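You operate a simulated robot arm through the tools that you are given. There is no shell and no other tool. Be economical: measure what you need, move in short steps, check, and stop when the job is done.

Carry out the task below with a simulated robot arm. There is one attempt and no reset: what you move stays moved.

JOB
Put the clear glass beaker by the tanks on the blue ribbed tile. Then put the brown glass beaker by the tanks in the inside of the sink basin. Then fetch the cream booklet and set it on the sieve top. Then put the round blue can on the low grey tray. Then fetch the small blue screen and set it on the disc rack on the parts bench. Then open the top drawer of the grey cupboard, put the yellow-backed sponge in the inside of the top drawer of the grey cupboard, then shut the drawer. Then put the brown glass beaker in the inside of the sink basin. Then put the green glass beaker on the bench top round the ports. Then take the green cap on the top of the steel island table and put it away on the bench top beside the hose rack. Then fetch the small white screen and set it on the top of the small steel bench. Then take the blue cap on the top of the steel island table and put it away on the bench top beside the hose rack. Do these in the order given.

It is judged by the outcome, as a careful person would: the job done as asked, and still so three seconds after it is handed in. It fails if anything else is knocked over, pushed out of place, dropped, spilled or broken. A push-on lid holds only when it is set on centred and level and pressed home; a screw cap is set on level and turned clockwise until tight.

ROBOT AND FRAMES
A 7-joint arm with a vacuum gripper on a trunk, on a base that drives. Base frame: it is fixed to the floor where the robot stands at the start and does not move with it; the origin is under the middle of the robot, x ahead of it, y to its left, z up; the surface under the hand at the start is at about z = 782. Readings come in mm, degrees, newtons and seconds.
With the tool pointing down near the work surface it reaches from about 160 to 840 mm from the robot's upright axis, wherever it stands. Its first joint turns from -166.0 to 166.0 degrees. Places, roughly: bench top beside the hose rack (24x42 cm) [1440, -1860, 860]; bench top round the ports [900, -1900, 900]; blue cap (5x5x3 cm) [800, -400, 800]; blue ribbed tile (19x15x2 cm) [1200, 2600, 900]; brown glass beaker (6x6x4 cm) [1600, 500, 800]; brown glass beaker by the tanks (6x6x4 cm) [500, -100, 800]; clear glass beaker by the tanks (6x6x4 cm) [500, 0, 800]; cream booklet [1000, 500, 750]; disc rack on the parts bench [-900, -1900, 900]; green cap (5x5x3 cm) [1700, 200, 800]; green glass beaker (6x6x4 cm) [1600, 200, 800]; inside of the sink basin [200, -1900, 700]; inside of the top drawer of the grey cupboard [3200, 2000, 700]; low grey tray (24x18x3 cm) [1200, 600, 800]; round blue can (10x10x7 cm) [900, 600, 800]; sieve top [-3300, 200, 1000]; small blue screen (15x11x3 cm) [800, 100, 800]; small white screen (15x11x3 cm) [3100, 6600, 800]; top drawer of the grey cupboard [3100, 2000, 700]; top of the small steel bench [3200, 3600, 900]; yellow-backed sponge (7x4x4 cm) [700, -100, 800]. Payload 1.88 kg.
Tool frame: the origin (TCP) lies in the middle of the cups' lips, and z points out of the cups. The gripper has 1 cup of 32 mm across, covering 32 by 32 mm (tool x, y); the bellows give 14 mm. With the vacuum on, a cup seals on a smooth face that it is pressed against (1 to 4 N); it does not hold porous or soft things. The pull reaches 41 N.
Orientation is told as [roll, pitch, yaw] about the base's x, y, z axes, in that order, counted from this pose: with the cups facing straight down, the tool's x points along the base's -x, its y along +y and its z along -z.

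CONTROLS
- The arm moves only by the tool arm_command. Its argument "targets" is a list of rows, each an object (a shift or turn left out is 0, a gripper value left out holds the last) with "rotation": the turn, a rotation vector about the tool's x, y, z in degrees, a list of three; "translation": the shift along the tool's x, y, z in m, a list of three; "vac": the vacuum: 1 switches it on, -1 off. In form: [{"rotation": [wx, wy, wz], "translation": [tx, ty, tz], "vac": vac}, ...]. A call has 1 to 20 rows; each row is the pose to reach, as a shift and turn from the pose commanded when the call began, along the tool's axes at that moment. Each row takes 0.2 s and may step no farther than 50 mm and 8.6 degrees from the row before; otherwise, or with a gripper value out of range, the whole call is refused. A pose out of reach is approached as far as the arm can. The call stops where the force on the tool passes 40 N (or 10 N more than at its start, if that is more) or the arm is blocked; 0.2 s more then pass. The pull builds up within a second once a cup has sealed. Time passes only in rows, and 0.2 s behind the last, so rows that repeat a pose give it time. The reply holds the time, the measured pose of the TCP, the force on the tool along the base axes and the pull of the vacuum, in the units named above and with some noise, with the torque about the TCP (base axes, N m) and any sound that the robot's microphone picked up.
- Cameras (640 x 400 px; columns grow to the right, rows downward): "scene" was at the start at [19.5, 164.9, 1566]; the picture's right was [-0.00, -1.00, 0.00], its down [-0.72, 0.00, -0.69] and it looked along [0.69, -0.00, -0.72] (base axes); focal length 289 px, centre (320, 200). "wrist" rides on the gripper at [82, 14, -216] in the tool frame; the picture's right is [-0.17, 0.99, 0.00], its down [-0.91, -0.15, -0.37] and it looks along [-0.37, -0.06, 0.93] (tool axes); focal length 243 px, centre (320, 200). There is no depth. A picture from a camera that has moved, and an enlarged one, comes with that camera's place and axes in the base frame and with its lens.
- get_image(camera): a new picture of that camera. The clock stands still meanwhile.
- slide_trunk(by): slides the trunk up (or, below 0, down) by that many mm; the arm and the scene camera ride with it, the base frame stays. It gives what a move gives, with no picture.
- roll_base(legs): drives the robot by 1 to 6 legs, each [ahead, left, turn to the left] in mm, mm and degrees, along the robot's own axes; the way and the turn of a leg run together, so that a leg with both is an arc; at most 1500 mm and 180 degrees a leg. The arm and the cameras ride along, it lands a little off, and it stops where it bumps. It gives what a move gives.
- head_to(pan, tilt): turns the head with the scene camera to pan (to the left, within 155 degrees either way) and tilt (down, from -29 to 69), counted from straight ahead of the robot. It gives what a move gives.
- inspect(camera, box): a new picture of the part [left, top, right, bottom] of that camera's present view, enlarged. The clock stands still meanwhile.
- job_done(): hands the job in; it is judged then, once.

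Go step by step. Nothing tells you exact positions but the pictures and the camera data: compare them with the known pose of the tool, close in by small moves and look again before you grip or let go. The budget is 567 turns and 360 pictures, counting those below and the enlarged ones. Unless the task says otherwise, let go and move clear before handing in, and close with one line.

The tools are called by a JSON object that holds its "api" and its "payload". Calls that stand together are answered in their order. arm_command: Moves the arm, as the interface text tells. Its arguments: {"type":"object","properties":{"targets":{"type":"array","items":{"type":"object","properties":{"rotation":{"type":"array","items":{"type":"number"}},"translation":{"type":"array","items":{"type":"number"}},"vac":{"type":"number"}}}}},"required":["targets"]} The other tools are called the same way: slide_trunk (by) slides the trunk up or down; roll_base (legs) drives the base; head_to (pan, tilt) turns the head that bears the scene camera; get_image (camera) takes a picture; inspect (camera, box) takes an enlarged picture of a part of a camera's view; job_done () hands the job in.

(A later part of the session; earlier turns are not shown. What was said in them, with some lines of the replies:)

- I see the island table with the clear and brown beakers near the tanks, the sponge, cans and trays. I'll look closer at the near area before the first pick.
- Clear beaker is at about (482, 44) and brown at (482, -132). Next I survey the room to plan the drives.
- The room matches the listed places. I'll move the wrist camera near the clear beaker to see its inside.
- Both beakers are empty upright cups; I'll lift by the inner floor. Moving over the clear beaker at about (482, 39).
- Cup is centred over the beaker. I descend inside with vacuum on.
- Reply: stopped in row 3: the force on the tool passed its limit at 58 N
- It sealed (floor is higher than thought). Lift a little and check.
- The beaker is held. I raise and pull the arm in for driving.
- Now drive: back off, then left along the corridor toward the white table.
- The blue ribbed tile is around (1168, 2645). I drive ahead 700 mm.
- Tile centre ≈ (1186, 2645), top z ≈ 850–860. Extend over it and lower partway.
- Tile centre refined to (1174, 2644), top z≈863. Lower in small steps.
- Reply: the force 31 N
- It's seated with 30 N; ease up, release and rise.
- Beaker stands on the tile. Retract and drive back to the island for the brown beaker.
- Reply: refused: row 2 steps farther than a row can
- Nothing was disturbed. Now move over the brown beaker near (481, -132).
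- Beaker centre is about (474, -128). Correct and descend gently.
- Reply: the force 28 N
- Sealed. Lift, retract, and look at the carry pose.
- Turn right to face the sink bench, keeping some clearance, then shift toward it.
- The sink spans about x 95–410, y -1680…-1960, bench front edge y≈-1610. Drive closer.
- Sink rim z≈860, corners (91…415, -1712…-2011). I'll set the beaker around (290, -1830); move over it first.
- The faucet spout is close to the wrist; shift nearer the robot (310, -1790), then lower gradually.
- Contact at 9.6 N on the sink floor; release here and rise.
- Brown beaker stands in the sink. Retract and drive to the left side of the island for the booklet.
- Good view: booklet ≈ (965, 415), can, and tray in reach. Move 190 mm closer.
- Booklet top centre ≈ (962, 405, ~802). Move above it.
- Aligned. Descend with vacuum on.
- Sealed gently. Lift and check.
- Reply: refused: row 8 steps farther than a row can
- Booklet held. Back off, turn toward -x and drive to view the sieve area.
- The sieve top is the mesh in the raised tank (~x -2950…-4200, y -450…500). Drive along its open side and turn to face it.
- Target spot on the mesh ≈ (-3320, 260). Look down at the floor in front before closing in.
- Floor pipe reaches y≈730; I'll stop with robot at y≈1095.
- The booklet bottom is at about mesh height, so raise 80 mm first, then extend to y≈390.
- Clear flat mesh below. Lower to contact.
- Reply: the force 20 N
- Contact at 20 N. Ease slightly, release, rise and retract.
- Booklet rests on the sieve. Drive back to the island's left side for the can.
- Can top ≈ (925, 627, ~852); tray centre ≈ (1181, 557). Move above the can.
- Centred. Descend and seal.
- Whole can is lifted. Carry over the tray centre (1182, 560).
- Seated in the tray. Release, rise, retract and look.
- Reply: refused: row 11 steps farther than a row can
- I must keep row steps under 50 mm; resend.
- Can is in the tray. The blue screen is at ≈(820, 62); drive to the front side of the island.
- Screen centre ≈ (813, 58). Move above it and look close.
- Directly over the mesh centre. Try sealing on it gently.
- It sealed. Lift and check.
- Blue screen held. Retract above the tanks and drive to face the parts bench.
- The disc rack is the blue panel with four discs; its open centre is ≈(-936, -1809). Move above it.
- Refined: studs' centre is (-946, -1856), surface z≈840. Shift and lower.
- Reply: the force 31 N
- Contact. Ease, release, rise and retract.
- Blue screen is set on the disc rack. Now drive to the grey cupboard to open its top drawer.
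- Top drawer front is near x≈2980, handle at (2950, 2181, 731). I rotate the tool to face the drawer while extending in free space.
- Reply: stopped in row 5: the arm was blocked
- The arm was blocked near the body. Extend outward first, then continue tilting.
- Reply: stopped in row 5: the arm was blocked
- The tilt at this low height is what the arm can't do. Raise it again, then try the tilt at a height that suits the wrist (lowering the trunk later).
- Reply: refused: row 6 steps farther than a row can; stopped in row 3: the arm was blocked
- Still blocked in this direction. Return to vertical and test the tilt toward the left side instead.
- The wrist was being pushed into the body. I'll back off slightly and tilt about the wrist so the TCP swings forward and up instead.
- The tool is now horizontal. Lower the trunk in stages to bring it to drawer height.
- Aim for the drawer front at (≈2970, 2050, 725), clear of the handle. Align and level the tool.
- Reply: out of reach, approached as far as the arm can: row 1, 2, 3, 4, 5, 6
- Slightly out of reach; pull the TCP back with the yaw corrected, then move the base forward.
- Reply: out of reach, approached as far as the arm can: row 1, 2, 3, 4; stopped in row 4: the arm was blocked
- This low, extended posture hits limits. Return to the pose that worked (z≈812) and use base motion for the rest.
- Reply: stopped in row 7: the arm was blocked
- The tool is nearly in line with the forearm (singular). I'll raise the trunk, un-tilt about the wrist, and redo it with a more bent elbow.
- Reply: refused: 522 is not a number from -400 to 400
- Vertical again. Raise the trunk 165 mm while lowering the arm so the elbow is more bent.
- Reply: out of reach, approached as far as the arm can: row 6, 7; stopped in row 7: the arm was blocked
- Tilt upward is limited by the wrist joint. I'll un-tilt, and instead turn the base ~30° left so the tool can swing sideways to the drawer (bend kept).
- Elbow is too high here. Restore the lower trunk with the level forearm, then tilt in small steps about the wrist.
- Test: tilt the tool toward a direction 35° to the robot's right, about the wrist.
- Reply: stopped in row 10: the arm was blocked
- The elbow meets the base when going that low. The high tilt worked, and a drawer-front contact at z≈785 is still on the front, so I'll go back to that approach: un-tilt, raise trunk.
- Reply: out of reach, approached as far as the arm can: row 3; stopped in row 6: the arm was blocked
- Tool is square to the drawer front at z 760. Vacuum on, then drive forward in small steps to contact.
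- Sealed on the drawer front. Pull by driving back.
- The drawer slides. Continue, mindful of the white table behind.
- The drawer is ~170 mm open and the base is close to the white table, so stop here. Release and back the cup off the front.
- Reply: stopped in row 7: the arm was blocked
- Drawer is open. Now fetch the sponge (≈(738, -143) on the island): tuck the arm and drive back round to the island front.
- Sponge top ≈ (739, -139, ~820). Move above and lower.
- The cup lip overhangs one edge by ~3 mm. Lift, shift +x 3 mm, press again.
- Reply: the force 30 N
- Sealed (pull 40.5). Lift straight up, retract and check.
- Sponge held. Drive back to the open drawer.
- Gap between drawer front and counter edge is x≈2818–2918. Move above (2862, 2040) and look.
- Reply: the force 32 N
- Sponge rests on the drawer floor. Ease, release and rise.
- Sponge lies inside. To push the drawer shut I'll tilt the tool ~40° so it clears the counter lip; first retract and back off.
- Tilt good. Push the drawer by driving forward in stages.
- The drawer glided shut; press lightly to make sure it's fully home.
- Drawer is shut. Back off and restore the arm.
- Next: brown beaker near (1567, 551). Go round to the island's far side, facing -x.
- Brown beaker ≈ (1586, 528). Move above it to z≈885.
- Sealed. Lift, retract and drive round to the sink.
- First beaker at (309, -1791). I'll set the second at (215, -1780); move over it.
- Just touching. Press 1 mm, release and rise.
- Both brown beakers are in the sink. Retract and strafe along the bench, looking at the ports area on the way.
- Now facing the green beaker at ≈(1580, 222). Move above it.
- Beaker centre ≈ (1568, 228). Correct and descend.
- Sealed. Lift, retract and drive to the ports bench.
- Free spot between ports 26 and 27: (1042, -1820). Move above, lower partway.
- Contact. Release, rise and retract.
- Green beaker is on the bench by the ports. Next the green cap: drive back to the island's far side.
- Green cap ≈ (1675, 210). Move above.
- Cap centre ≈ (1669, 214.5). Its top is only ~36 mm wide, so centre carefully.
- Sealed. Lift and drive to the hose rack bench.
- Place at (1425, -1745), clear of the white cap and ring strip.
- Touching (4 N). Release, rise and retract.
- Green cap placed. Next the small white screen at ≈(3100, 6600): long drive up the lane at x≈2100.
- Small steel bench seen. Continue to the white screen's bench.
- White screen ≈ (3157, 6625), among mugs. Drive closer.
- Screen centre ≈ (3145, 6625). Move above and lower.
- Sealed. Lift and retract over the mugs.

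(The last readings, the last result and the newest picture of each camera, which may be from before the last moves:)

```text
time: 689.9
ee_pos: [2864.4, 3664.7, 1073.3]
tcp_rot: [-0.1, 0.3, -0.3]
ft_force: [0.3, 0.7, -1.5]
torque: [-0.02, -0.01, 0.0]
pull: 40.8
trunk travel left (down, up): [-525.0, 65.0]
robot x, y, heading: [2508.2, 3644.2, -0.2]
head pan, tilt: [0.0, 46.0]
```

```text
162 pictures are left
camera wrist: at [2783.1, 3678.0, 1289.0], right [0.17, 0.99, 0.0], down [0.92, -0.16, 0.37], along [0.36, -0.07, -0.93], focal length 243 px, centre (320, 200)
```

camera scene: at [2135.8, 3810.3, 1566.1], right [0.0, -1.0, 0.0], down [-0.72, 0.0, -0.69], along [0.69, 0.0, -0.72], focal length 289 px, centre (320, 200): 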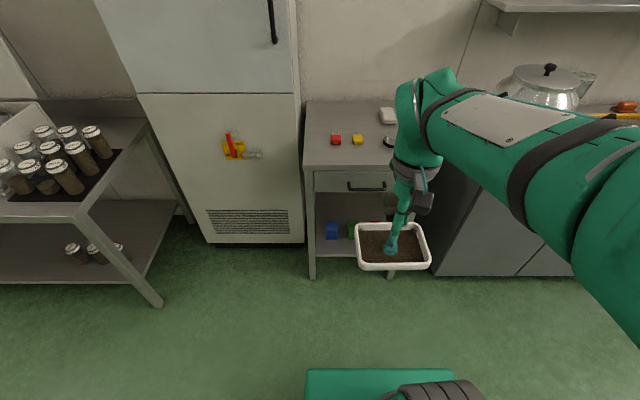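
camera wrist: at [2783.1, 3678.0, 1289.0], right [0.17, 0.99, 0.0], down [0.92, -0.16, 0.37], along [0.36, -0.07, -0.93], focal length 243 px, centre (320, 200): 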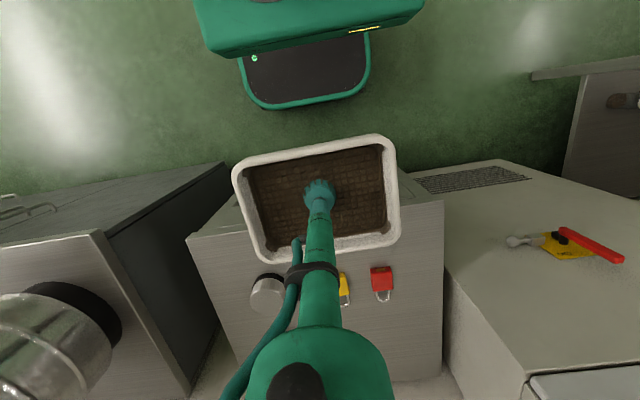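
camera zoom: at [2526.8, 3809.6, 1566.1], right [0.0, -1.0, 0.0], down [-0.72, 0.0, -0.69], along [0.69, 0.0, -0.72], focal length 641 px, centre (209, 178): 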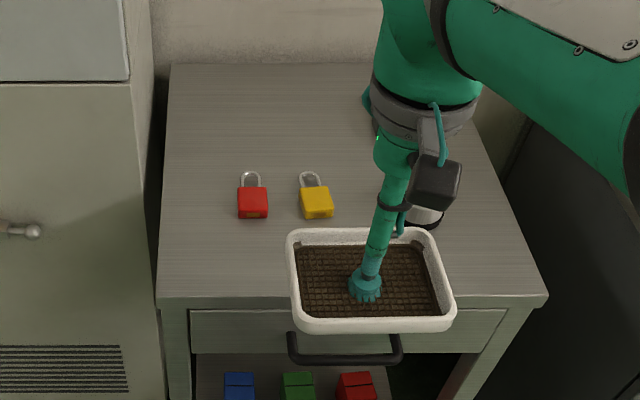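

Bench top z≈850; free area behind the padlocks at (3315, 3710). Move the base 130 mm closer and extend over it.

{"api": "roll_base", "payload": {"legs": [[120, 0, 0]]}}

{"api": "arm_command", "payload": {"targets": [{"translation": [-0.045, 0.006, 0]}, {"translation": [-0.09, 0.012, 0]}, {"translation": [-0.135, 0.018, 0]}, {"translation": [-0.18, 0.024, 0]}, {"translation": [-0.225, 0.032, 0]}, {"translation": [-0.27, 0.04, 0]}, {"translation": [-0.31, 0.045, 0]}, {"translation": [-0.325, 0.045, 0.03]}, {"translation": [-0.325, 0.045, 0.07]}, {"translation": [-0.325, 0.045, 0.1]}, {"translation": [-0.325, 0.045, 0.1]}]}}

{"api": "inspect", "payload": {"camera": "scene", "box": [280, 100, 460, 280]}}

{"api": "get_image", "payload": {"camera": "wrist"}}

```text
time: 691.1
ee_pos: [2985.0, 3664.4, 1073.9]
tcp_rot: [-0.1, 0.3, -0.3]
ft_force: [0.7, -0.1, -1.3]
torque: [-0.02, 0.01, 0.0]
pull: 40.8
trunk travel left (down, up): [-525.0, 65.0]
robot x, y, heading: [2626.2, 3641.2, -0.3]
head pan, tilt: [0.0, 46.0]
```

```text
time: 693.5
ee_pos: [3309.5, 3708.3, 971.5]
tcp_rot: [-0.1, 0.3, -0.2]
ft_force: [0.0, -0.6, -1.6]
torque: [0.01, -0.01, 0.03]
pull: 41.2
trunk travel left (down, up): [-525.0, 65.0]
robot x, y, heading: [2627.3, 3644.0, -0.4]
head pan, tilt: [0.0, 46.0]
```

```text
2.22 times, centred on (370, 190) of scene
camera zoom: at [2648.2, 3809.2, 1566.1], right [0.0, -1.0, 0.0], down [-0.72, 0.0, -0.69], along [0.69, 0.0, -0.72], focal length 641 px, centre (209, 222)
```

zoom: 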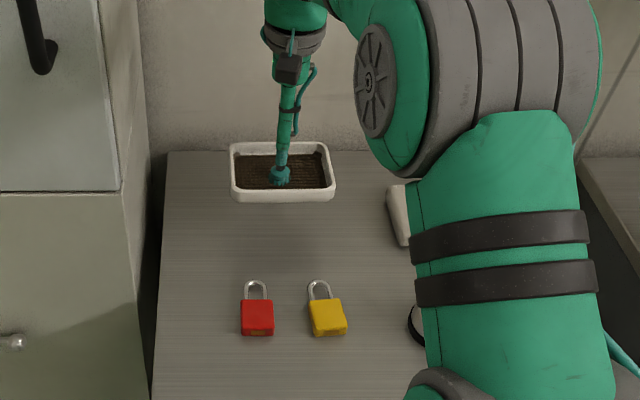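

```text
160 pictures are left
camera wrist: at [3228.5, 3722.1, 1186.4], right [0.17, 0.99, 0.0], down [0.92, -0.16, 0.37], along [0.36, -0.06, -0.93], focal length 243 px, centre (320, 200)
```

wrist: 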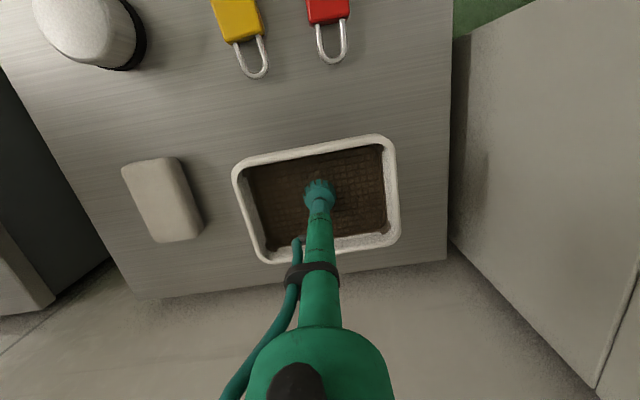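

Clear. Lower to contact.

{"api": "arm_command", "payload": {"targets": [{"translation": [0, 0, 0.04]}, {"translation": [0, 0, 0.08]}, {"translation": [0, 0, 0.095]}, {"translation": [0, 0, 0.102]}, {"translation": [0, 0, 0.102]}]}}

{"api": "inspect", "payload": {"camera": "scene", "box": [320, 120, 420, 220]}}

```text
time: 694.7
ee_pos: [3309.1, 3707.2, 872.7]
tcp_rot: [0.0, 0.0, -0.3]
ft_force: [-6.4, -6.0, 32.9]
torque: [0.07, -0.14, -0.26]
pull: 40.8
trunk travel left (down, up): [-525.0, 65.0]
robot x, y, heading: [2628.4, 3645.2, -0.2]
head pan, tilt: [0.0, 46.0]
```

```text
4.00 times, centred on (370, 170) of scene
camera zoom: at [2644.8, 3808.3, 1566.4], right [0.0, -1.0, 0.0], down [-0.72, 0.0, -0.7], along [0.7, 0.0, -0.72], focal length 1154 px, centre (120, 320)
```

zoom: 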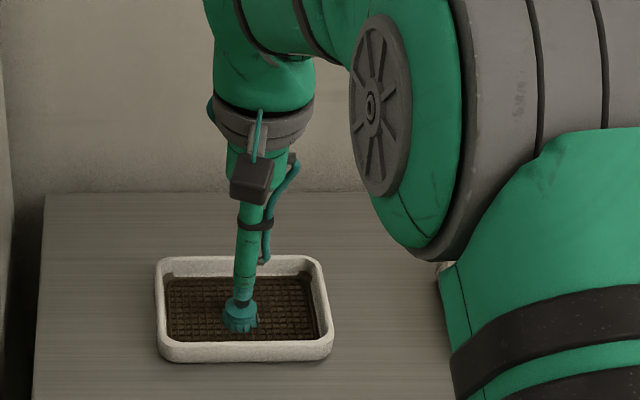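

In contact (33 N). Ease off, release, rise and retract.

{"api": "arm_command", "payload": {"targets": [{"translation": [0, 0, -0.003], "vac": -1}, {"translation": [0, 0, -0.003]}, {"translation": [0, 0, -0.003]}, {"translation": [0, 0, -0.003]}, {"translation": [0, 0, -0.008]}, {"translation": [0, 0, -0.018]}, {"translation": [0, 0, -0.045]}, {"translation": [0, 0, -0.09]}, {"translation": [0, 0, -0.135]}, {"translation": [0, 0, -0.165]}, {"translation": [0.045, 0, -0.165]}, {"translation": [0.09, 0, -0.165]}, {"translation": [0.135, 0, -0.165]}, {"translation": [0.18, -0.01, -0.165]}, {"translation": [0.225, -0.02, -0.165]}, {"translation": [0.27, -0.03, -0.165]}, {"translation": [0.315, -0.04, -0.165]}, {"translation": [0.325, -0.045, -0.165]}]}}

{"api": "get_image", "payload": {"camera": "scene"}}

```text
time: 698.5
ee_pos: [2986.0, 3665.7, 1037.2]
tcp_rot: [-0.1, 0.3, -0.2]
ft_force: [-1.2, 0.3, -0.3]
torque: [0.02, -0.01, -0.02]
pull: 0.1
trunk travel left (down, up): [-525.0, 65.0]
robot x, y, heading: [2628.4, 3647.4, -0.1]
head pan, tilt: [0.0, 46.0]
```

```text
158 pictures are left
camera scene: at [2647.6, 3809.2, 1566.1], right [0.0, -1.0, 0.0], down [-0.72, 0.0, -0.69], along [0.69, 0.0, -0.72], focal length 289 px, centre (320, 200)
```

scene: 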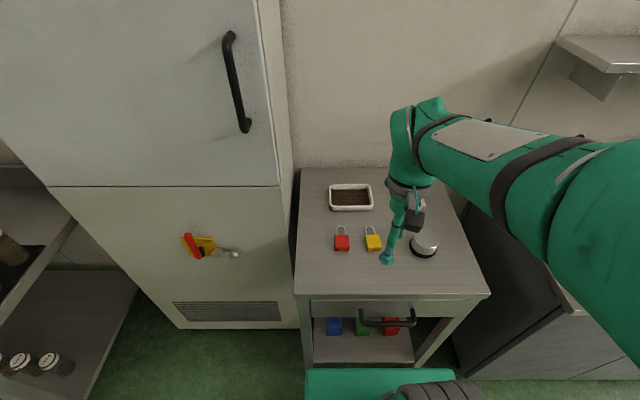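

White screen is on the small steel bench. Last: the blue cap at ≈(778, -426). Drive to the island's right side facing +y.

{"api": "roll_base", "payload": {"legs": [[-520, 0, 0.1], [0, -1450, 0], [0, -1450, 0], [0, -1450, 0], [0, -440, 0]]}}

{"api": "roll_base", "payload": {"legs": [[0, 0, 90], [0, 660, 0], [0, 660, 0]]}}

{"api": "get_image", "payload": {"camera": "scene"}}

```text
time: 724.4
ee_pos: [2490.5, -1143.3, 1036.4]
tcp_rot: [0.0, 0.4, 0.8]
ft_force: [-0.4, 0.7, -0.5]
torque: [-0.03, 0.03, -0.04]
pull: 0.1
trunk travel left (down, up): [-525.0, 65.0]
robot x, y, heading: [2128.0, -1170.6, 0.9]
head pan, tilt: [0.0, 46.0]
```

```text
time: 735.1
ee_pos: [788.0, -837.7, 1035.7]
tcp_rot: [-0.1, 0.3, 90.5]
ft_force: [0.4, 0.5, -0.1]
torque: [0.01, -0.03, 0.0]
pull: 0.1
trunk travel left (down, up): [-525.0, 65.0]
robot x, y, heading: [809.0, -1196.3, 90.6]
head pan, tilt: [0.0, 46.0]
```

```text
157 pictures are left
camera scene: at [647.5, -1175.1, 1566.1], right [1.0, 0.01, 0.0], down [0.01, -0.72, -0.69], along [-0.01, 0.69, -0.72], focal length 289 px, centre (320, 200)
```

scene: 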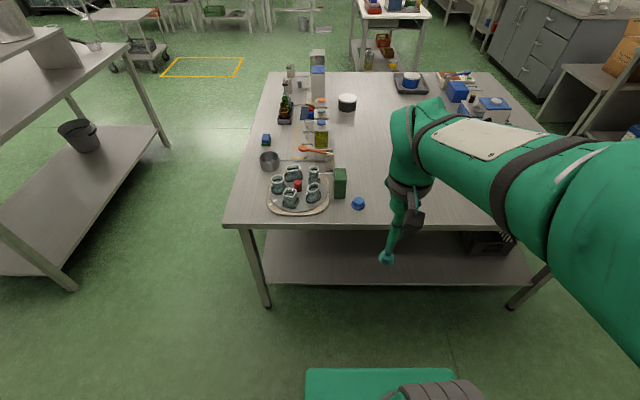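

Edge y≈-559, cap ≈ (770, -465). Move 200 mm closer and look.

{"api": "roll_base", "payload": {"legs": [[190, 0, -0.6]]}}

{"api": "inspect", "payload": {"camera": "scene", "box": [310, 180, 430, 280]}}

{"api": "get_image", "payload": {"camera": "wrist"}}

```text
time: 736.7
ee_pos: [790.0, -648.1, 1035.9]
tcp_rot: [-0.2, 0.3, 89.8]
ft_force: [-0.1, 0.9, 0.4]
torque: [0.02, 0.01, -0.02]
pull: 0.1
trunk travel left (down, up): [-525.0, 65.0]
robot x, y, heading: [811.1, -1002.6, 89.7]
head pan, tilt: [0.0, 46.0]
```

```text
4.00 times, centred on (370, 230) of scene
camera zoom: at [647.2, -983.7, 1566.1], right [1.0, 0.0, 0.0], down [0.0, -0.72, -0.69], along [0.0, 0.69, -0.72], focal length 1154 px, centre (120, 80)
```

zoom: 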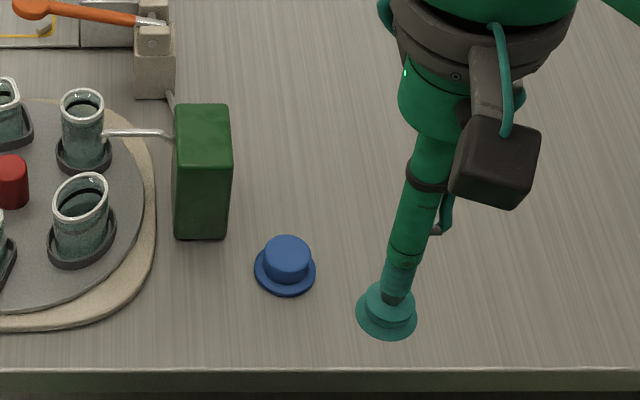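

```text
155 pictures are left
camera wrist: at [776.4, -729.5, 1252.0], right [-0.99, 0.17, 0.0], down [0.16, 0.92, 0.37], along [0.06, 0.36, -0.93], focal length 243 px, centre (320, 200)
```

wrist: 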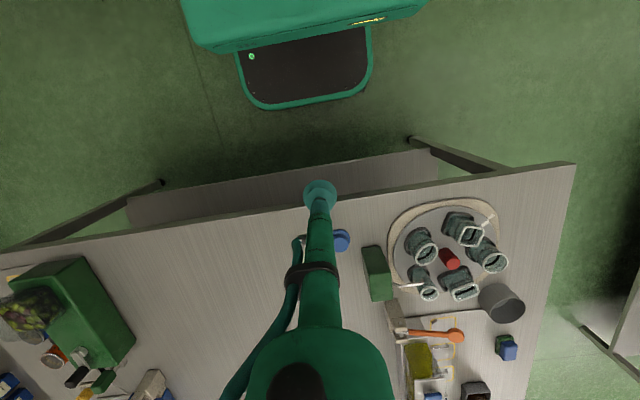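

Cap centre ≈ (780, -450). Move above it.

{"api": "arm_command", "payload": {"targets": [{"translation": [-0.045, 0.003, 0]}, {"translation": [-0.09, 0.006, 0]}, {"translation": [-0.135, 0.008, 0]}, {"translation": [-0.18, 0.01, 0]}, {"translation": [-0.197, 0.01, 0.04]}, {"translation": [-0.197, 0.01, 0.085]}, {"translation": [-0.197, 0.01, 0.13]}, {"translation": [-0.197, 0.01, 0.17]}, {"translation": [-0.197, 0.01, 0.185]}, {"translation": [-0.197, 0.01, 0.185]}]}}

{"api": "inspect", "payload": {"camera": "wrist", "box": [270, 140, 370, 230]}}

{"api": "inspect", "payload": {"camera": "scene", "box": [330, 210, 400, 270]}}

```text
time: 738.9
ee_pos: [780.4, -450.9, 850.9]
tcp_rot: [-0.1, 0.3, 89.9]
ft_force: [-0.1, 0.0, 0.5]
torque: [0.02, -0.01, 0.02]
pull: 0.0
trunk travel left (down, up): [-525.0, 65.0]
robot x, y, heading: [812.8, -1010.6, 89.9]
head pan, tilt: [0.0, 46.0]
```

```text
4.44 times, centred on (320, 185) of wrist
camera zoom: at [765.6, -532.2, 1066.6], right [-0.99, 0.17, 0.0], down [0.16, 0.92, 0.37], along [0.06, 0.36, -0.93], focal length 1078 px, centre (320, 267)
```

zoom: 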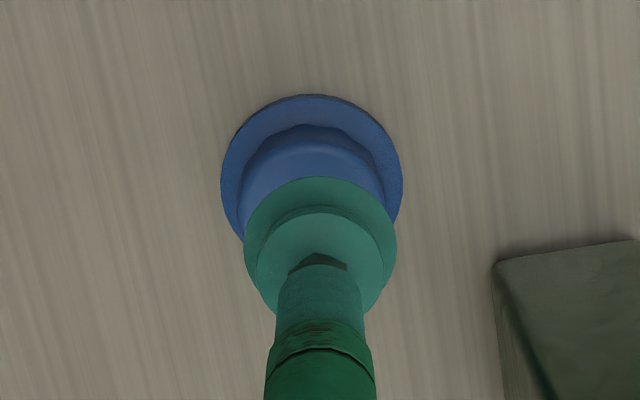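

```text
6.67 times, centred on (365, 240) of scene
camera zoom: at [647.2, -983.7, 1566.1], right [1.0, 0.0, 0.0], down [0.0, -0.72, -0.69], along [0.0, 0.69, -0.72], focal length 1924 px, centre (20, -67)
```

zoom: 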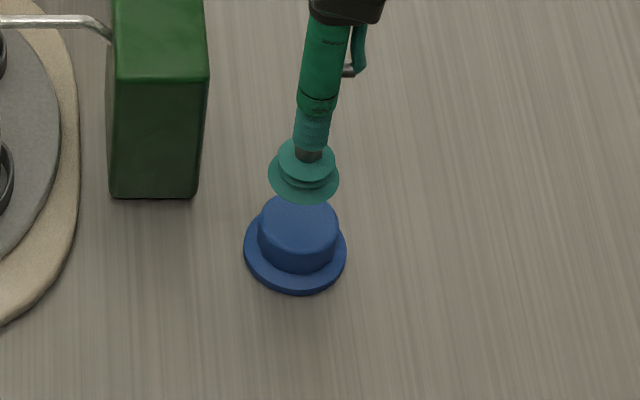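

Alignment within 2 mm. Correct and descend gently.

{"api": "arm_command", "payload": {"targets": [{"translation": [-0.002, -0.001, 0.015], "vac": 1}, {"translation": [-0.002, -0.001, 0.028]}, {"translation": [-0.002, -0.001, 0.036]}, {"translation": [-0.002, -0.001, 0.04]}, {"translation": [-0.002, -0.001, 0.043]}, {"translation": [-0.002, -0.001, 0.043]}, {"translation": [-0.002, -0.001, 0.043]}]}}

```text
time: 740.5
ee_pos: [782.6, -448.6, 807.4]
tcp_rot: [-0.2, 0.2, 89.8]
ft_force: [-1.8, -0.9, 3.9]
torque: [0.17, -0.04, -0.01]
pull: 40.5
trunk travel left (down, up): [-525.0, 65.0]
robot x, y, heading: [812.3, -1004.8, 89.8]
head pan, tilt: [0.0, 46.0]
```

Sealed. Lift, retract, and drive to the hose rack bench.

{"api": "arm_command", "payload": {"targets": [{"translation": [0, 0, -0.005]}, {"translation": [0, 0, -0.03]}, {"translation": [0, 0, -0.075]}, {"translation": [0, 0, -0.12]}, {"translation": [0, 0, -0.165]}, {"translation": [0, 0, -0.21]}, {"translation": [0.045, 0, -0.22]}, {"translation": [0.09, 0, -0.22]}, {"translation": [0.135, 0, -0.22]}, {"translation": [0.18, -0.01, -0.22]}, {"translation": [0.2, -0.02, -0.22]}]}}

{"api": "roll_base", "payload": {"legs": [[-85, 0, 0], [0, 0, 180], [0, 560, 0]]}}

{"api": "get_image", "payload": {"camera": "scene"}}

```text
time: 742.9
ee_pos: [802.6, -648.8, 1028.4]
tcp_rot: [-0.1, 0.3, 89.8]
ft_force: [-0.2, -0.5, 0.0]
torque: [0.07, 0.02, -0.01]
pull: 40.6
trunk travel left (down, up): [-525.0, 65.0]
robot x, y, heading: [811.6, -1005.4, 90.1]
head pan, tilt: [0.0, 46.0]
```

```text
time: 754.2
ee_pos: [1398.7, -1435.2, 1028.8]
tcp_rot: [-0.2, 0.3, -88.3]
ft_force: [0.7, -0.2, 0.4]
torque: [0.0, -0.04, 0.0]
pull: 0.0
trunk travel left (down, up): [-525.0, 65.0]
robot x, y, heading: [1379.4, -1074.5, -88.2]
head pan, tilt: [0.0, 46.0]
```

```text
152 pictures are left
camera scene: at [1541.0, -1092.5, 1566.1], right [-1.0, -0.03, 0.0], down [-0.02, 0.72, -0.69], along [0.02, -0.69, -0.72], focal length 289 px, centre (320, 200)
```

scene: 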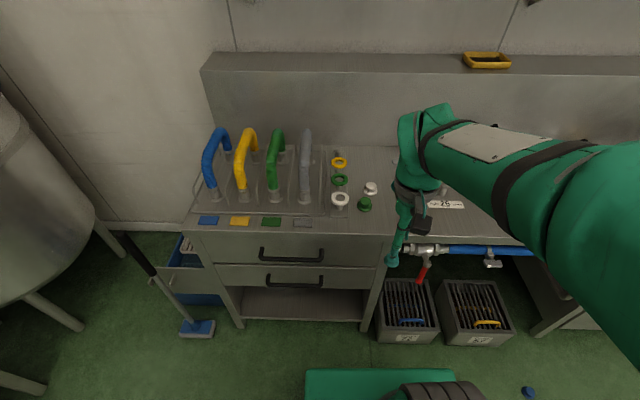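

The pull dropped to zero: the blue cap fell and lies on the floor near (600, -1400). I'll look at it closely to recover it.

{"api": "head_to", "payload": {"pan": -45, "tilt": 55}}

{"api": "get_image", "payload": {"camera": "scene"}}

```text
time: 755.3
ee_pos: [1397.6, -1435.1, 1028.5]
tcp_rot: [-0.2, 0.4, -88.3]
ft_force: [0.4, -0.1, -0.3]
torque: [0.01, -0.01, 0.01]
pull: 0.1
trunk travel left (down, up): [-525.0, 65.0]
robot x, y, heading: [1376.9, -1073.9, -88.2]
head pan, tilt: [-45.0, 55.0]
```

```text
151 pictures are left
camera scene: at [1489.2, -1064.6, 1554.1], right [-0.73, 0.68, 0.0], down [0.56, 0.6, -0.57], along [-0.39, -0.42, -0.82], focal length 289 px, centre (320, 200)
```

scene: 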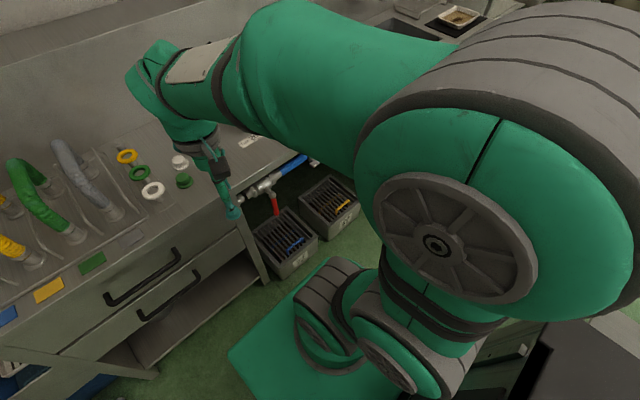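

{"api": "roll_base", "payload": {"legs": [[-110, 0, -1.8], [0, -700, 0]]}}

{"api": "head_to", "payload": {"pan": 0, "tilt": 60}}

{"api": "get_image", "payload": {"camera": "scene"}}

```text
time: 760.0
ee_pos: [678.6, -1322.6, 1028.9]
tcp_rot: [-0.1, 0.2, -90.4]
ft_force: [0.5, 0.2, -0.2]
torque: [-0.01, 0.04, 0.0]
pull: 0.0
trunk travel left (down, up): [-525.0, 65.0]
robot x, y, heading: [671.1, -963.1, -90.4]
head pan, tilt: [-45.0, 55.0]
```

```text
time: 761.1
ee_pos: [678.3, -1322.7, 1028.1]
tcp_rot: [-0.1, 0.2, -90.5]
ft_force: [0.2, 0.1, 1.3]
torque: [0.01, -0.02, -0.01]
pull: 0.1
trunk travel left (down, up): [-525.0, 65.0]
robot x, y, heading: [672.2, -964.5, -90.5]
head pan, tilt: [0.0, 60.0]
```

```text
150 pictures are left
camera scene: at [834.6, -971.0, 1548.0], right [-1.0, 0.01, 0.0], down [0.01, 0.87, -0.5], along [0.0, -0.5, -0.87], focal length 289 px, centre (320, 200)
```

scene: 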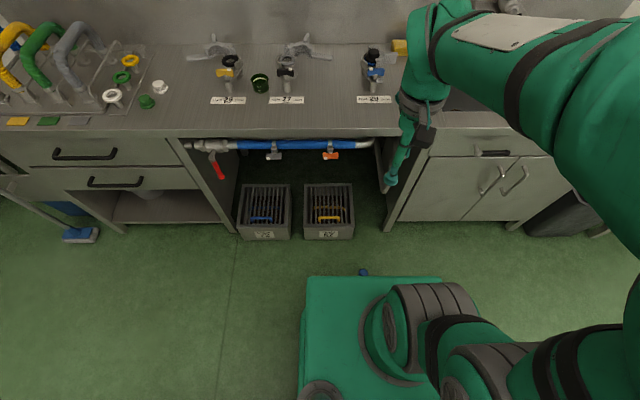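

{"api": "inspect", "payload": {"camera": "scene", "box": [340, 250, 390, 290]}}

{"api": "inspect", "payload": {"camera": "wrist", "box": [200, 60, 440, 240]}}

```text
10.00 times, centred on (365, 270) of scene
camera zoom: at [834.6, -971.0, 1548.0], right [-1.0, 0.01, 0.0], down [0.01, 0.87, -0.5], along [0.0, -0.5, -0.87], focal length 2886 px, centre (-130, -500)
```

zoom: 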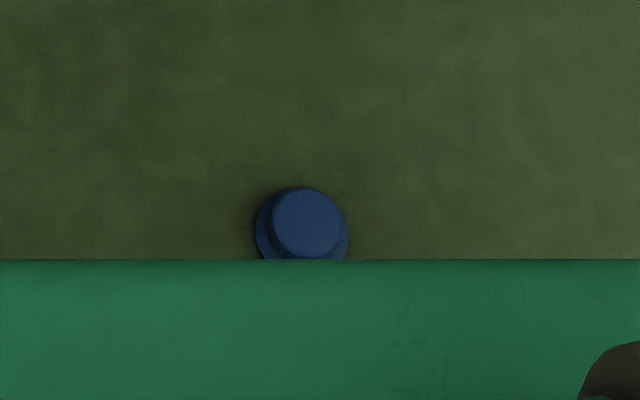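

```text
2.22 times, centred on (320, 150) of wrist
camera zoom: at [694.0, -1242.2, 1244.2], right [0.98, -0.17, 0.0], down [-0.16, -0.92, 0.37], along [-0.07, -0.36, -0.93], focal length 539 px, centre (320, 311)
```

zoom: 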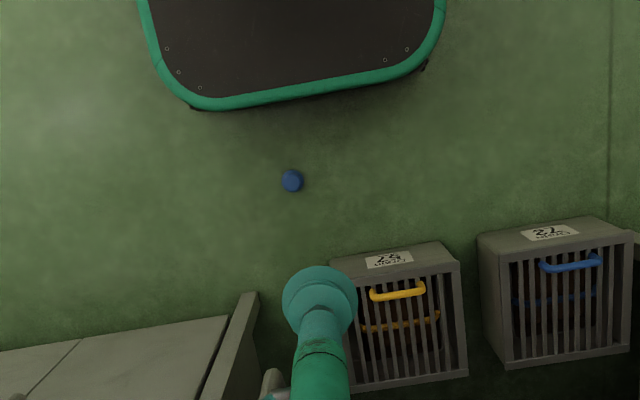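

Cap is upright on the floor at ≈(600, -1400). Back off a little, lower the trunk and reach down.

{"api": "roll_base", "payload": {"legs": [[-60, -20, 0.4]]}}

{"api": "slide_trunk", "payload": {"by": -400}}

{"api": "slide_trunk", "payload": {"by": -120}}

{"api": "get_image", "payload": {"camera": "scene"}}

{"api": "get_image", "payload": {"camera": "wrist"}}

```text
time: 762.1
ee_pos: [661.1, -1262.1, 1028.4]
tcp_rot: [-0.2, 0.4, -90.2]
ft_force: [0.6, 0.1, 0.0]
torque: [0.04, -0.02, 0.02]
pull: 0.0
trunk travel left (down, up): [-525.0, 65.0]
robot x, y, heading: [652.1, -906.6, -90.0]
head pan, tilt: [0.0, 60.0]
```

```text
time: 765.9
ee_pos: [661.7, -1262.1, 627.0]
tcp_rot: [-0.1, 0.3, -90.2]
ft_force: [-0.7, 1.3, -0.3]
torque: [0.03, 0.01, -0.04]
pull: 0.1
trunk travel left (down, up): [-125.0, 465.0]
robot x, y, heading: [656.8, -900.4, -90.1]
head pan, tilt: [0.0, 60.0]
```

```text
time: 767.4
ee_pos: [662.1, -1262.1, 509.8]
tcp_rot: [-0.1, 0.3, -90.1]
ft_force: [-0.9, 0.7, -0.1]
torque: [0.0, 0.03, 0.01]
pull: 0.1
trunk travel left (down, up): [-5.0, 585.0]
robot x, y, heading: [653.5, -905.5, -90.0]
head pan, tilt: [0.0, 60.0]
```

```text
147 pictures are left
camera scene: at [815.2, -909.9, 1028.0], right [-1.0, 0.0, 0.0], down [0.0, 0.87, -0.5], along [0.0, -0.5, -0.87], focal length 289 px, centre (320, 200)
```

scene: 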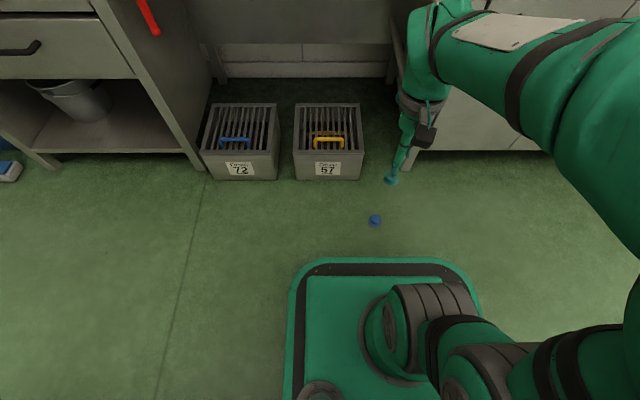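

```text
146 pictures are left
camera wrist: at [676.1, -1181.9, 724.3], right [0.99, -0.17, 0.0], down [-0.16, -0.92, 0.37], along [-0.06, -0.36, -0.93], focal length 243 px, centre (320, 200)
```

wrist: 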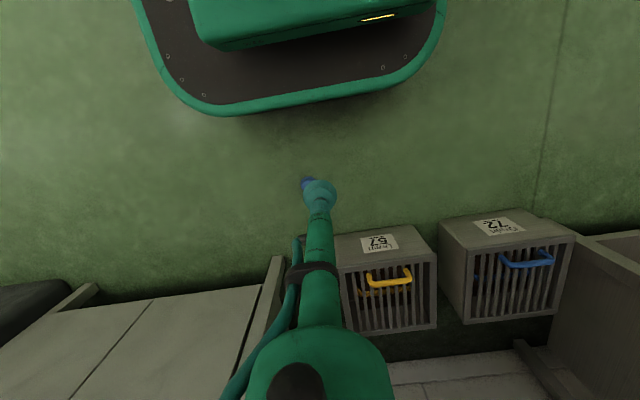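

{"api": "arm_command", "payload": {"targets": [{"translation": [-0.04, -0.02, 0]}, {"translation": [-0.08, -0.04, 0]}, {"translation": [-0.12, -0.055, 0.02]}, {"translation": [-0.134, -0.061, 0.06]}, {"translation": [-0.134, -0.061, 0.1]}, {"translation": [-0.134, -0.061, 0.145]}, {"translation": [-0.134, -0.061, 0.19]}, {"translation": [-0.134, -0.061, 0.235]}, {"translation": [-0.134, -0.061, 0.28]}, {"translation": [-0.134, -0.061, 0.28]}]}}

{"api": "get_image", "payload": {"camera": "scene"}}

{"api": "get_image", "payload": {"camera": "wrist"}}

```text
time: 769.6
ee_pos: [599.9, -1393.1, 229.3]
tcp_rot: [-0.1, 0.2, -90.2]
ft_force: [0.1, 0.6, 0.7]
torque: [0.0, 0.01, -0.01]
pull: 0.1
trunk travel left (down, up): [-5.0, 585.0]
robot x, y, heading: [651.7, -903.9, -90.2]
head pan, tilt: [0.0, 60.0]
```

```text
145 pictures are left
camera scene: at [815.2, -909.9, 1028.0], right [-1.0, 0.0, 0.0], down [0.0, 0.87, -0.5], along [0.0, -0.5, -0.87], focal length 289 px, centre (320, 200)
```

scene: 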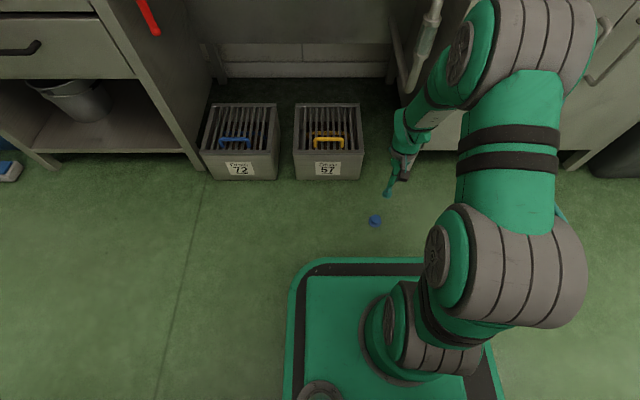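

```text
144 pictures are left
camera wrist: at [613.5, -1313.6, 444.2], right [0.99, -0.17, 0.0], down [-0.16, -0.92, 0.37], along [-0.06, -0.37, -0.93], focal length 243 px, centre (320, 200)
```

wrist: 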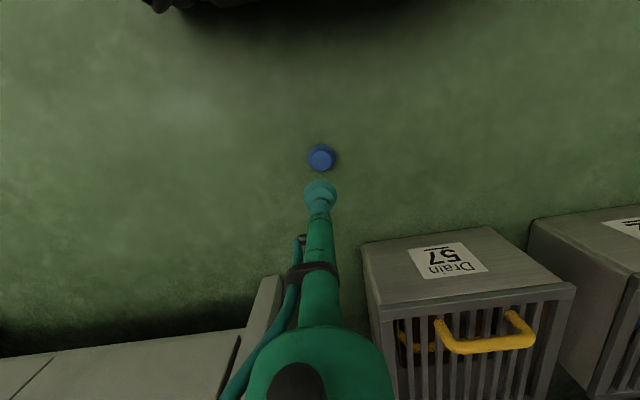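

{"api": "arm_command", "payload": {"targets": [{"translation": [-0.005, 0.001, 0.04]}, {"translation": [-0.005, 0.001, 0.08]}, {"translation": [-0.005, 0.001, 0.12]}, {"translation": [-0.005, 0.001, 0.145]}, {"translation": [-0.005, 0.001, 0.145]}]}}

{"api": "inspect", "payload": {"camera": "wrist", "box": [270, 140, 370, 230]}}

{"api": "get_image", "payload": {"camera": "scene"}}

```text
time: 770.8
ee_pos: [601.9, -1398.7, 82.4]
tcp_rot: [-0.1, 0.2, -90.3]
ft_force: [0.4, 0.5, -0.1]
torque: [0.0, -0.01, -0.01]
pull: 0.1
trunk travel left (down, up): [-5.0, 585.0]
robot x, y, heading: [652.6, -905.3, -90.4]
head pan, tilt: [0.0, 60.0]
```

```text
4.44 times, centred on (320, 185) of wrist
camera zoom: at [615.2, -1319.3, 297.5], right [0.99, -0.17, 0.0], down [-0.16, -0.92, 0.37], along [-0.06, -0.37, -0.93], focal length 1078 px, centre (320, 267)
```

zoom: 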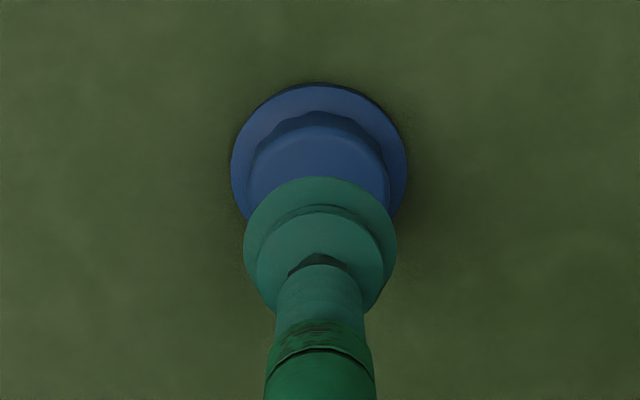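

```text
142 pictures are left
camera scene: at [815.2, -909.9, 1028.0], right [-1.0, 0.0, 0.0], down [0.0, 0.87, -0.5], along [0.0, -0.5, -0.87], focal length 289 px, centre (320, 200)
```

scene: 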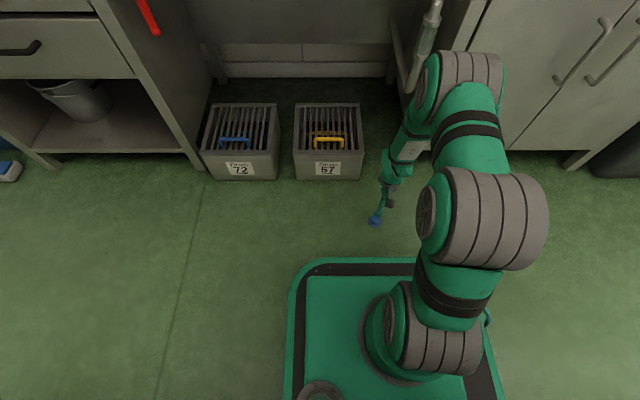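

{"api": "arm_command", "payload": {"targets": [{"translation": [-0.0075, -0.001, 0.01]}, {"translation": [-0.0075, -0.001, 0.028]}, {"translation": [-0.0075, -0.001, 0.036]}, {"translation": [-0.0075, -0.001, 0.036]}]}}

{"api": "inspect", "payload": {"camera": "wrist", "box": [270, 140, 370, 230]}}

```text
time: 771.8
ee_pos: [601.7, -1406.4, 46.7]
tcp_rot: [-0.1, 0.3, -90.3]
ft_force: [-0.1, 0.6, -0.6]
torque: [-0.02, -0.02, 0.0]
pull: 0.1
trunk travel left (down, up): [-5.0, 585.0]
robot x, y, heading: [649.8, -903.3, -90.1]
head pan, tilt: [0.0, 60.0]
```

```text
4.44 times, centred on (320, 185) of wrist
camera zoom: at [615.0, -1326.2, 261.6], right [0.99, -0.17, 0.0], down [-0.16, -0.92, 0.37], along [-0.06, -0.36, -0.93], focal length 1078 px, centre (320, 267)
```

zoom: 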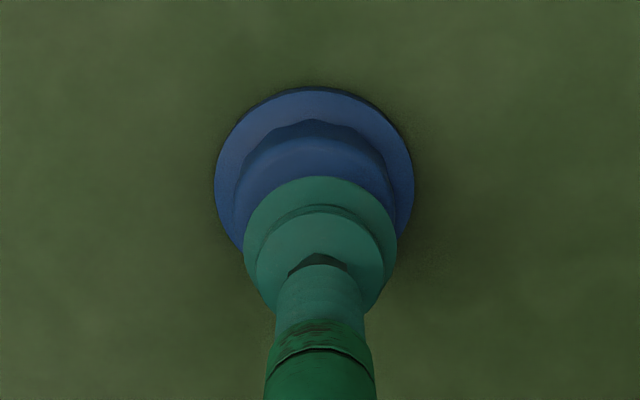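

{"api": "arm_command", "payload": {"targets": [{"translation": [0.002, -0.001, 0.008], "vac": 1}, {"translation": [0.002, -0.001, 0.014]}, {"translation": [0.002, -0.001, 0.018]}, {"translation": [0.002, -0.001, 0.021]}, {"translation": [0.002, -0.001, 0.021]}, {"translation": [0.002, -0.001, 0.021]}]}}

```text
time: 773.2
ee_pos: [597.7, -1403.8, 26.0]
tcp_rot: [0.0, 0.2, -90.2]
ft_force: [1.8, 4.6, 14.1]
torque: [-0.07, -0.03, -0.01]
pull: 40.5
trunk travel left (down, up): [-5.0, 585.0]
robot x, y, heading: [653.3, -907.3, -90.2]
head pan, tilt: [0.0, 60.0]
```

Sealed. Lift slowly and check the hold.

{"api": "arm_command", "payload": {"targets": [{"translation": [0, 0, -0.002]}, {"translation": [0, 0, -0.01]}, {"translation": [0, 0, -0.03]}, {"translation": [0, 0, -0.06]}, {"translation": [0, 0, -0.1]}, {"translation": [0, 0, -0.1]}, {"translation": [0, 0, -0.1]}]}}

{"api": "inspect", "payload": {"camera": "wrist", "box": [270, 140, 370, 230]}}

```text
time: 774.8
ee_pos: [600.2, -1404.3, 128.0]
tcp_rot: [-0.2, 0.3, -90.2]
ft_force: [0.1, 0.9, -0.8]
torque: [-0.01, -0.02, -0.02]
pull: 40.8
trunk travel left (down, up): [-5.0, 585.0]
robot x, y, heading: [655.4, -902.6, -90.0]
head pan, tilt: [0.0, 60.0]
```

```text
4.44 times, centred on (320, 185) of wrist
camera zoom: at [615.0, -1323.4, 343.1], right [0.99, -0.17, 0.0], down [-0.16, -0.92, 0.37], along [-0.06, -0.36, -0.93], focal length 1078 px, centre (320, 267)
```

zoom: 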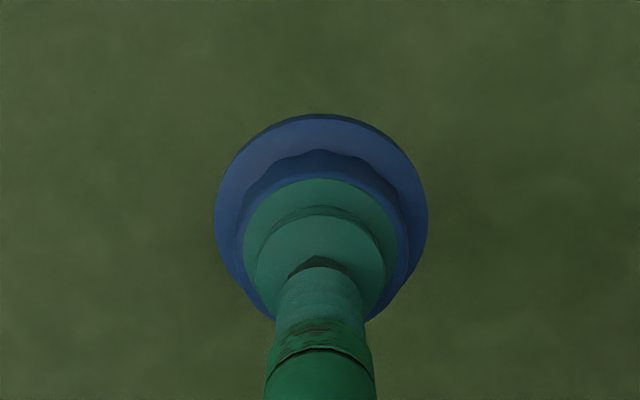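

Held and centred. Raise smoothly, retract, and bring the trunk up.

{"api": "arm_command", "payload": {"targets": [{"translation": [0, 0, -0.03]}, {"translation": [0, 0, -0.07]}, {"translation": [0, 0, -0.11]}, {"translation": [0, 0, -0.15]}, {"translation": [0, 0, -0.19]}, {"translation": [0, 0, -0.23]}, {"translation": [0, 0, -0.27]}, {"translation": [0, 0, -0.31]}, {"translation": [0, 0, -0.35]}, {"translation": [0.01, 0.005, -0.38]}, {"translation": [0.04, 0.02, -0.38]}, {"translation": [0.075, 0.035, -0.38]}, {"translation": [0.11, 0.05, -0.38]}, {"translation": [0.134, 0.06, -0.38]}, {"translation": [0.134, 0.06, -0.38]}]}}

{"api": "slide_trunk", "payload": {"by": 400}}

{"api": "slide_trunk", "payload": {"by": 120}}

{"api": "head_to", "payload": {"pan": 0, "tilt": 46}}

{"api": "get_image", "payload": {"camera": "scene"}}

```text
time: 778.0
ee_pos: [660.0, -1273.9, 505.2]
tcp_rot: [-0.1, 0.3, -90.3]
ft_force: [0.4, -0.5, 0.0]
torque: [0.0, -0.01, 0.02]
pull: 40.1
trunk travel left (down, up): [-5.0, 585.0]
robot x, y, heading: [652.1, -905.9, -90.0]
head pan, tilt: [0.0, 60.0]
```

```text
time: 781.8
ee_pos: [659.5, -1274.2, 906.0]
tcp_rot: [-0.1, 0.3, -90.3]
ft_force: [0.2, 0.3, -0.2]
torque: [-0.03, 0.03, 0.0]
pull: 40.4
trunk travel left (down, up): [-405.0, 185.0]
robot x, y, heading: [650.1, -905.9, -90.0]
head pan, tilt: [0.0, 60.0]
```

```text
time: 783.3
ee_pos: [660.3, -1273.9, 1026.1]
tcp_rot: [-0.2, 0.3, -90.2]
ft_force: [-0.3, -0.8, -0.5]
torque: [0.02, 0.01, -0.01]
pull: 40.1
trunk travel left (down, up): [-525.0, 65.0]
robot x, y, heading: [656.0, -905.6, -90.2]
head pan, tilt: [0.0, 60.0]
```

```text
time: 784.1
ee_pos: [660.5, -1273.8, 1025.1]
tcp_rot: [-0.1, 0.3, -90.2]
ft_force: [-0.5, 0.1, 0.1]
torque: [-0.02, -0.02, 0.0]
pull: 40.5
trunk travel left (down, up): [-525.0, 65.0]
robot x, y, heading: [654.7, -901.9, -89.8]
head pan, tilt: [0.0, 46.0]
```

```text
139 pictures are left
camera scene: at [815.2, -923.7, 1566.0], right [-1.0, 0.0, 0.0], down [0.0, 0.72, -0.69], along [0.0, -0.69, -0.72], focal length 289 px, centre (320, 200)
```

scene: 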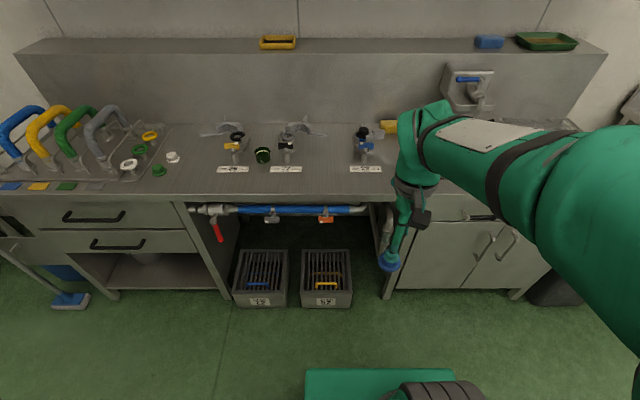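

{"api": "roll_base", "payload": {"legs": [[200, 0, 0], [0, 350, 0]]}}

{"api": "roll_base", "payload": {"legs": [[0, 370, 0], [120, 0, 0]]}}

{"api": "get_image", "payload": {"camera": "scene"}}

{"api": "get_image", "payload": {"camera": "wrist"}}

```text
time: 787.5
ee_pos: [1011.1, -1469.3, 1025.8]
tcp_rot: [-0.2, 0.4, -90.3]
ft_force: [0.0, -0.4, -0.3]
torque: [-0.01, 0.01, -0.01]
pull: 40.3
trunk travel left (down, up): [-525.0, 65.0]
robot x, y, heading: [1001.8, -1105.9, -90.3]
head pan, tilt: [0.0, 46.0]
```

```text
time: 790.7
ee_pos: [1381.1, -1590.1, 1027.4]
tcp_rot: [-0.1, 0.3, -90.2]
ft_force: [-0.2, -0.1, -0.7]
torque: [0.01, 0.0, 0.01]
pull: 40.6
trunk travel left (down, up): [-525.0, 65.0]
robot x, y, heading: [1376.4, -1220.0, -90.1]
head pan, tilt: [0.0, 46.0]
```

```text
138 pictures are left
camera scene: at [1537.0, -1241.0, 1566.1], right [-1.0, 0.0, 0.0], down [0.0, 0.72, -0.69], along [0.0, -0.69, -0.72], focal length 289 px, centre (320, 200)
```

scene: 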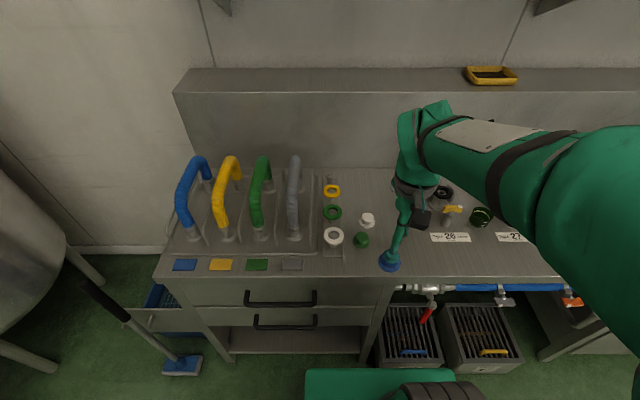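

```text
137 pictures are left
camera wrist: at [1395.4, -1510.6, 1241.8], right [0.99, -0.17, 0.0], down [-0.16, -0.92, 0.37], along [-0.06, -0.36, -0.93], focal length 243 px, centre (320, 200)
```

wrist: 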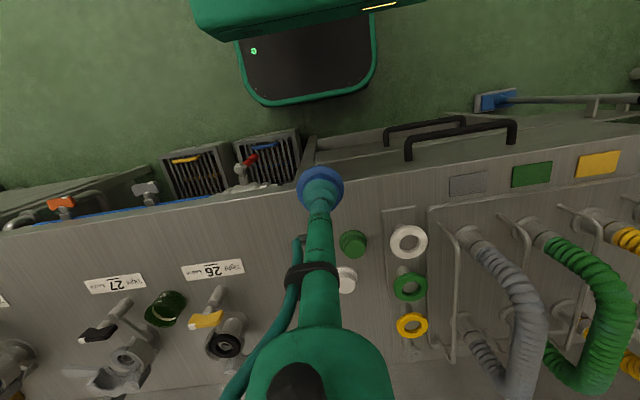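

Place the blue cap at (1350, -1750), right beside the green one.

{"api": "arm_command", "payload": {"targets": [{"translation": [-0.04, -0.008, 0]}, {"translation": [-0.08, -0.016, 0]}, {"translation": [-0.12, -0.024, 0]}, {"translation": [-0.16, -0.031, 0]}, {"translation": [-0.16, -0.031, 0.045]}, {"translation": [-0.16, -0.031, 0.09]}, {"translation": [-0.16, -0.031, 0.117]}, {"translation": [-0.16, -0.031, 0.117]}]}}

{"api": "inspect", "payload": {"camera": "scene", "box": [310, 170, 470, 290]}}

{"api": "get_image", "payload": {"camera": "wrist"}}

```text
time: 792.5
ee_pos: [1350.6, -1751.3, 909.6]
tcp_rot: [-0.2, 0.2, -90.3]
ft_force: [0.3, -0.7, -0.9]
torque: [0.02, 0.03, -0.04]
pull: 40.2
trunk travel left (down, up): [-525.0, 65.0]
robot x, y, heading: [1372.4, -1222.4, -90.2]
head pan, tilt: [0.0, 46.0]
```

```text
3.33 times, centred on (390, 230) of scene
camera zoom: at [1537.0, -1241.0, 1566.1], right [-1.0, 0.0, 0.0], down [0.0, 0.72, -0.69], along [0.0, -0.69, -0.72], focal length 962 px, centre (87, 100)
```

zoom: 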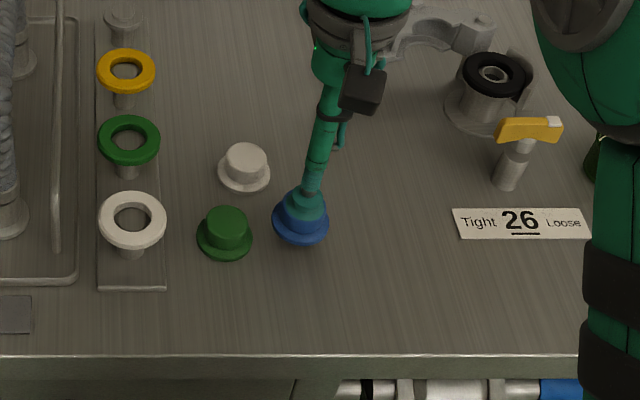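

```text
135 pictures are left
camera wrist: at [1363.3, -1670.9, 1124.0], right [0.99, -0.17, 0.0], down [-0.16, -0.92, 0.37], along [-0.06, -0.36, -0.93], focal length 243 px, centre (320, 200)
```

wrist: 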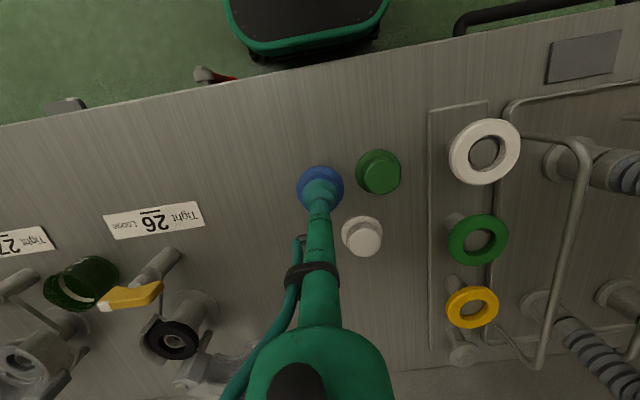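

Clear of neighbours. Lower to contact.

{"api": "arm_command", "payload": {"targets": [{"translation": [0, 0, 0.01]}, {"translation": [0, 0, 0.017]}, {"translation": [0, 0, 0.021]}, {"translation": [0, 0, 0.024]}, {"translation": [0, 0, 0.024]}]}}

```text
time: 793.7
ee_pos: [1349.3, -1750.5, 886.3]
tcp_rot: [-0.1, 0.0, -90.2]
ft_force: [1.7, 2.4, 20.1]
torque: [-0.02, -0.01, 0.0]
pull: 40.9
trunk travel left (down, up): [-525.0, 65.0]
robot x, y, heading: [1376.0, -1225.0, -89.9]
head pan, tilt: [0.0, 46.0]
```

{"api": "arm_command", "payload": {"targets": [{"translation": [0, 0, -0.001], "vac": -1}, {"translation": [0, 0, -0.001]}, {"translation": [0, 0, -0.001]}, {"translation": [0, 0, -0.001]}, {"translation": [0, 0, -0.005]}, {"translation": [0, 0, -0.015]}, {"translation": [0, 0, -0.045]}, {"translation": [0, 0, -0.09]}, {"translation": [0, 0, -0.135]}, {"translation": [0.045, 0, -0.135]}, {"translation": [0.09, 0, -0.135]}, {"translation": [0.135, 0.01, -0.135]}, {"translation": [0.16, 0.02, -0.135]}]}}

{"api": "inspect", "payload": {"camera": "scene", "box": [310, 170, 470, 290]}}

```text
time: 796.5
ee_pos: [1371.1, -1588.5, 1019.9]
tcp_rot: [0.0, 0.2, -90.1]
ft_force: [0.5, 0.7, 0.1]
torque: [-0.01, 0.03, -0.02]
pull: 0.0
trunk travel left (down, up): [-525.0, 65.0]
robot x, y, heading: [1373.9, -1221.8, -89.9]
head pan, tilt: [0.0, 46.0]
```

```text
3.33 times, centred on (390, 230) of scene
camera zoom: at [1537.0, -1240.7, 1566.1], right [-1.0, 0.0, 0.0], down [0.0, 0.72, -0.69], along [0.0, -0.69, -0.72], focal length 962 px, centre (87, 100)
```

zoom: 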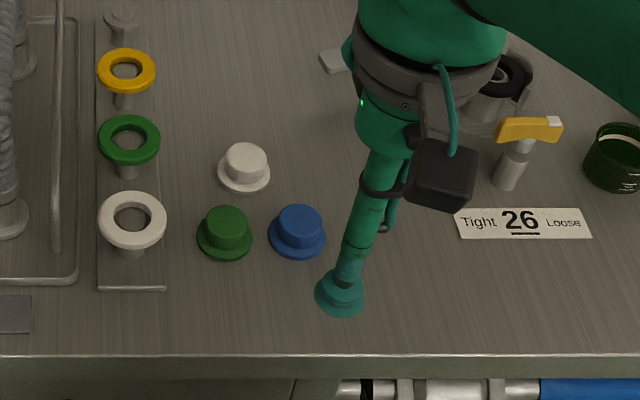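

Everything is in its place, the arm is clear and nothing is held. Handing in.

{"api": "job_done", "payload": {}}

```text
The job is handed in.
```

All eleven steps are done in the order given and the job is handed in; on the way to the hose rack I dropped the blue cap on the floor, picked it up undamaged as far as I could see, and set it upright beside the green one.
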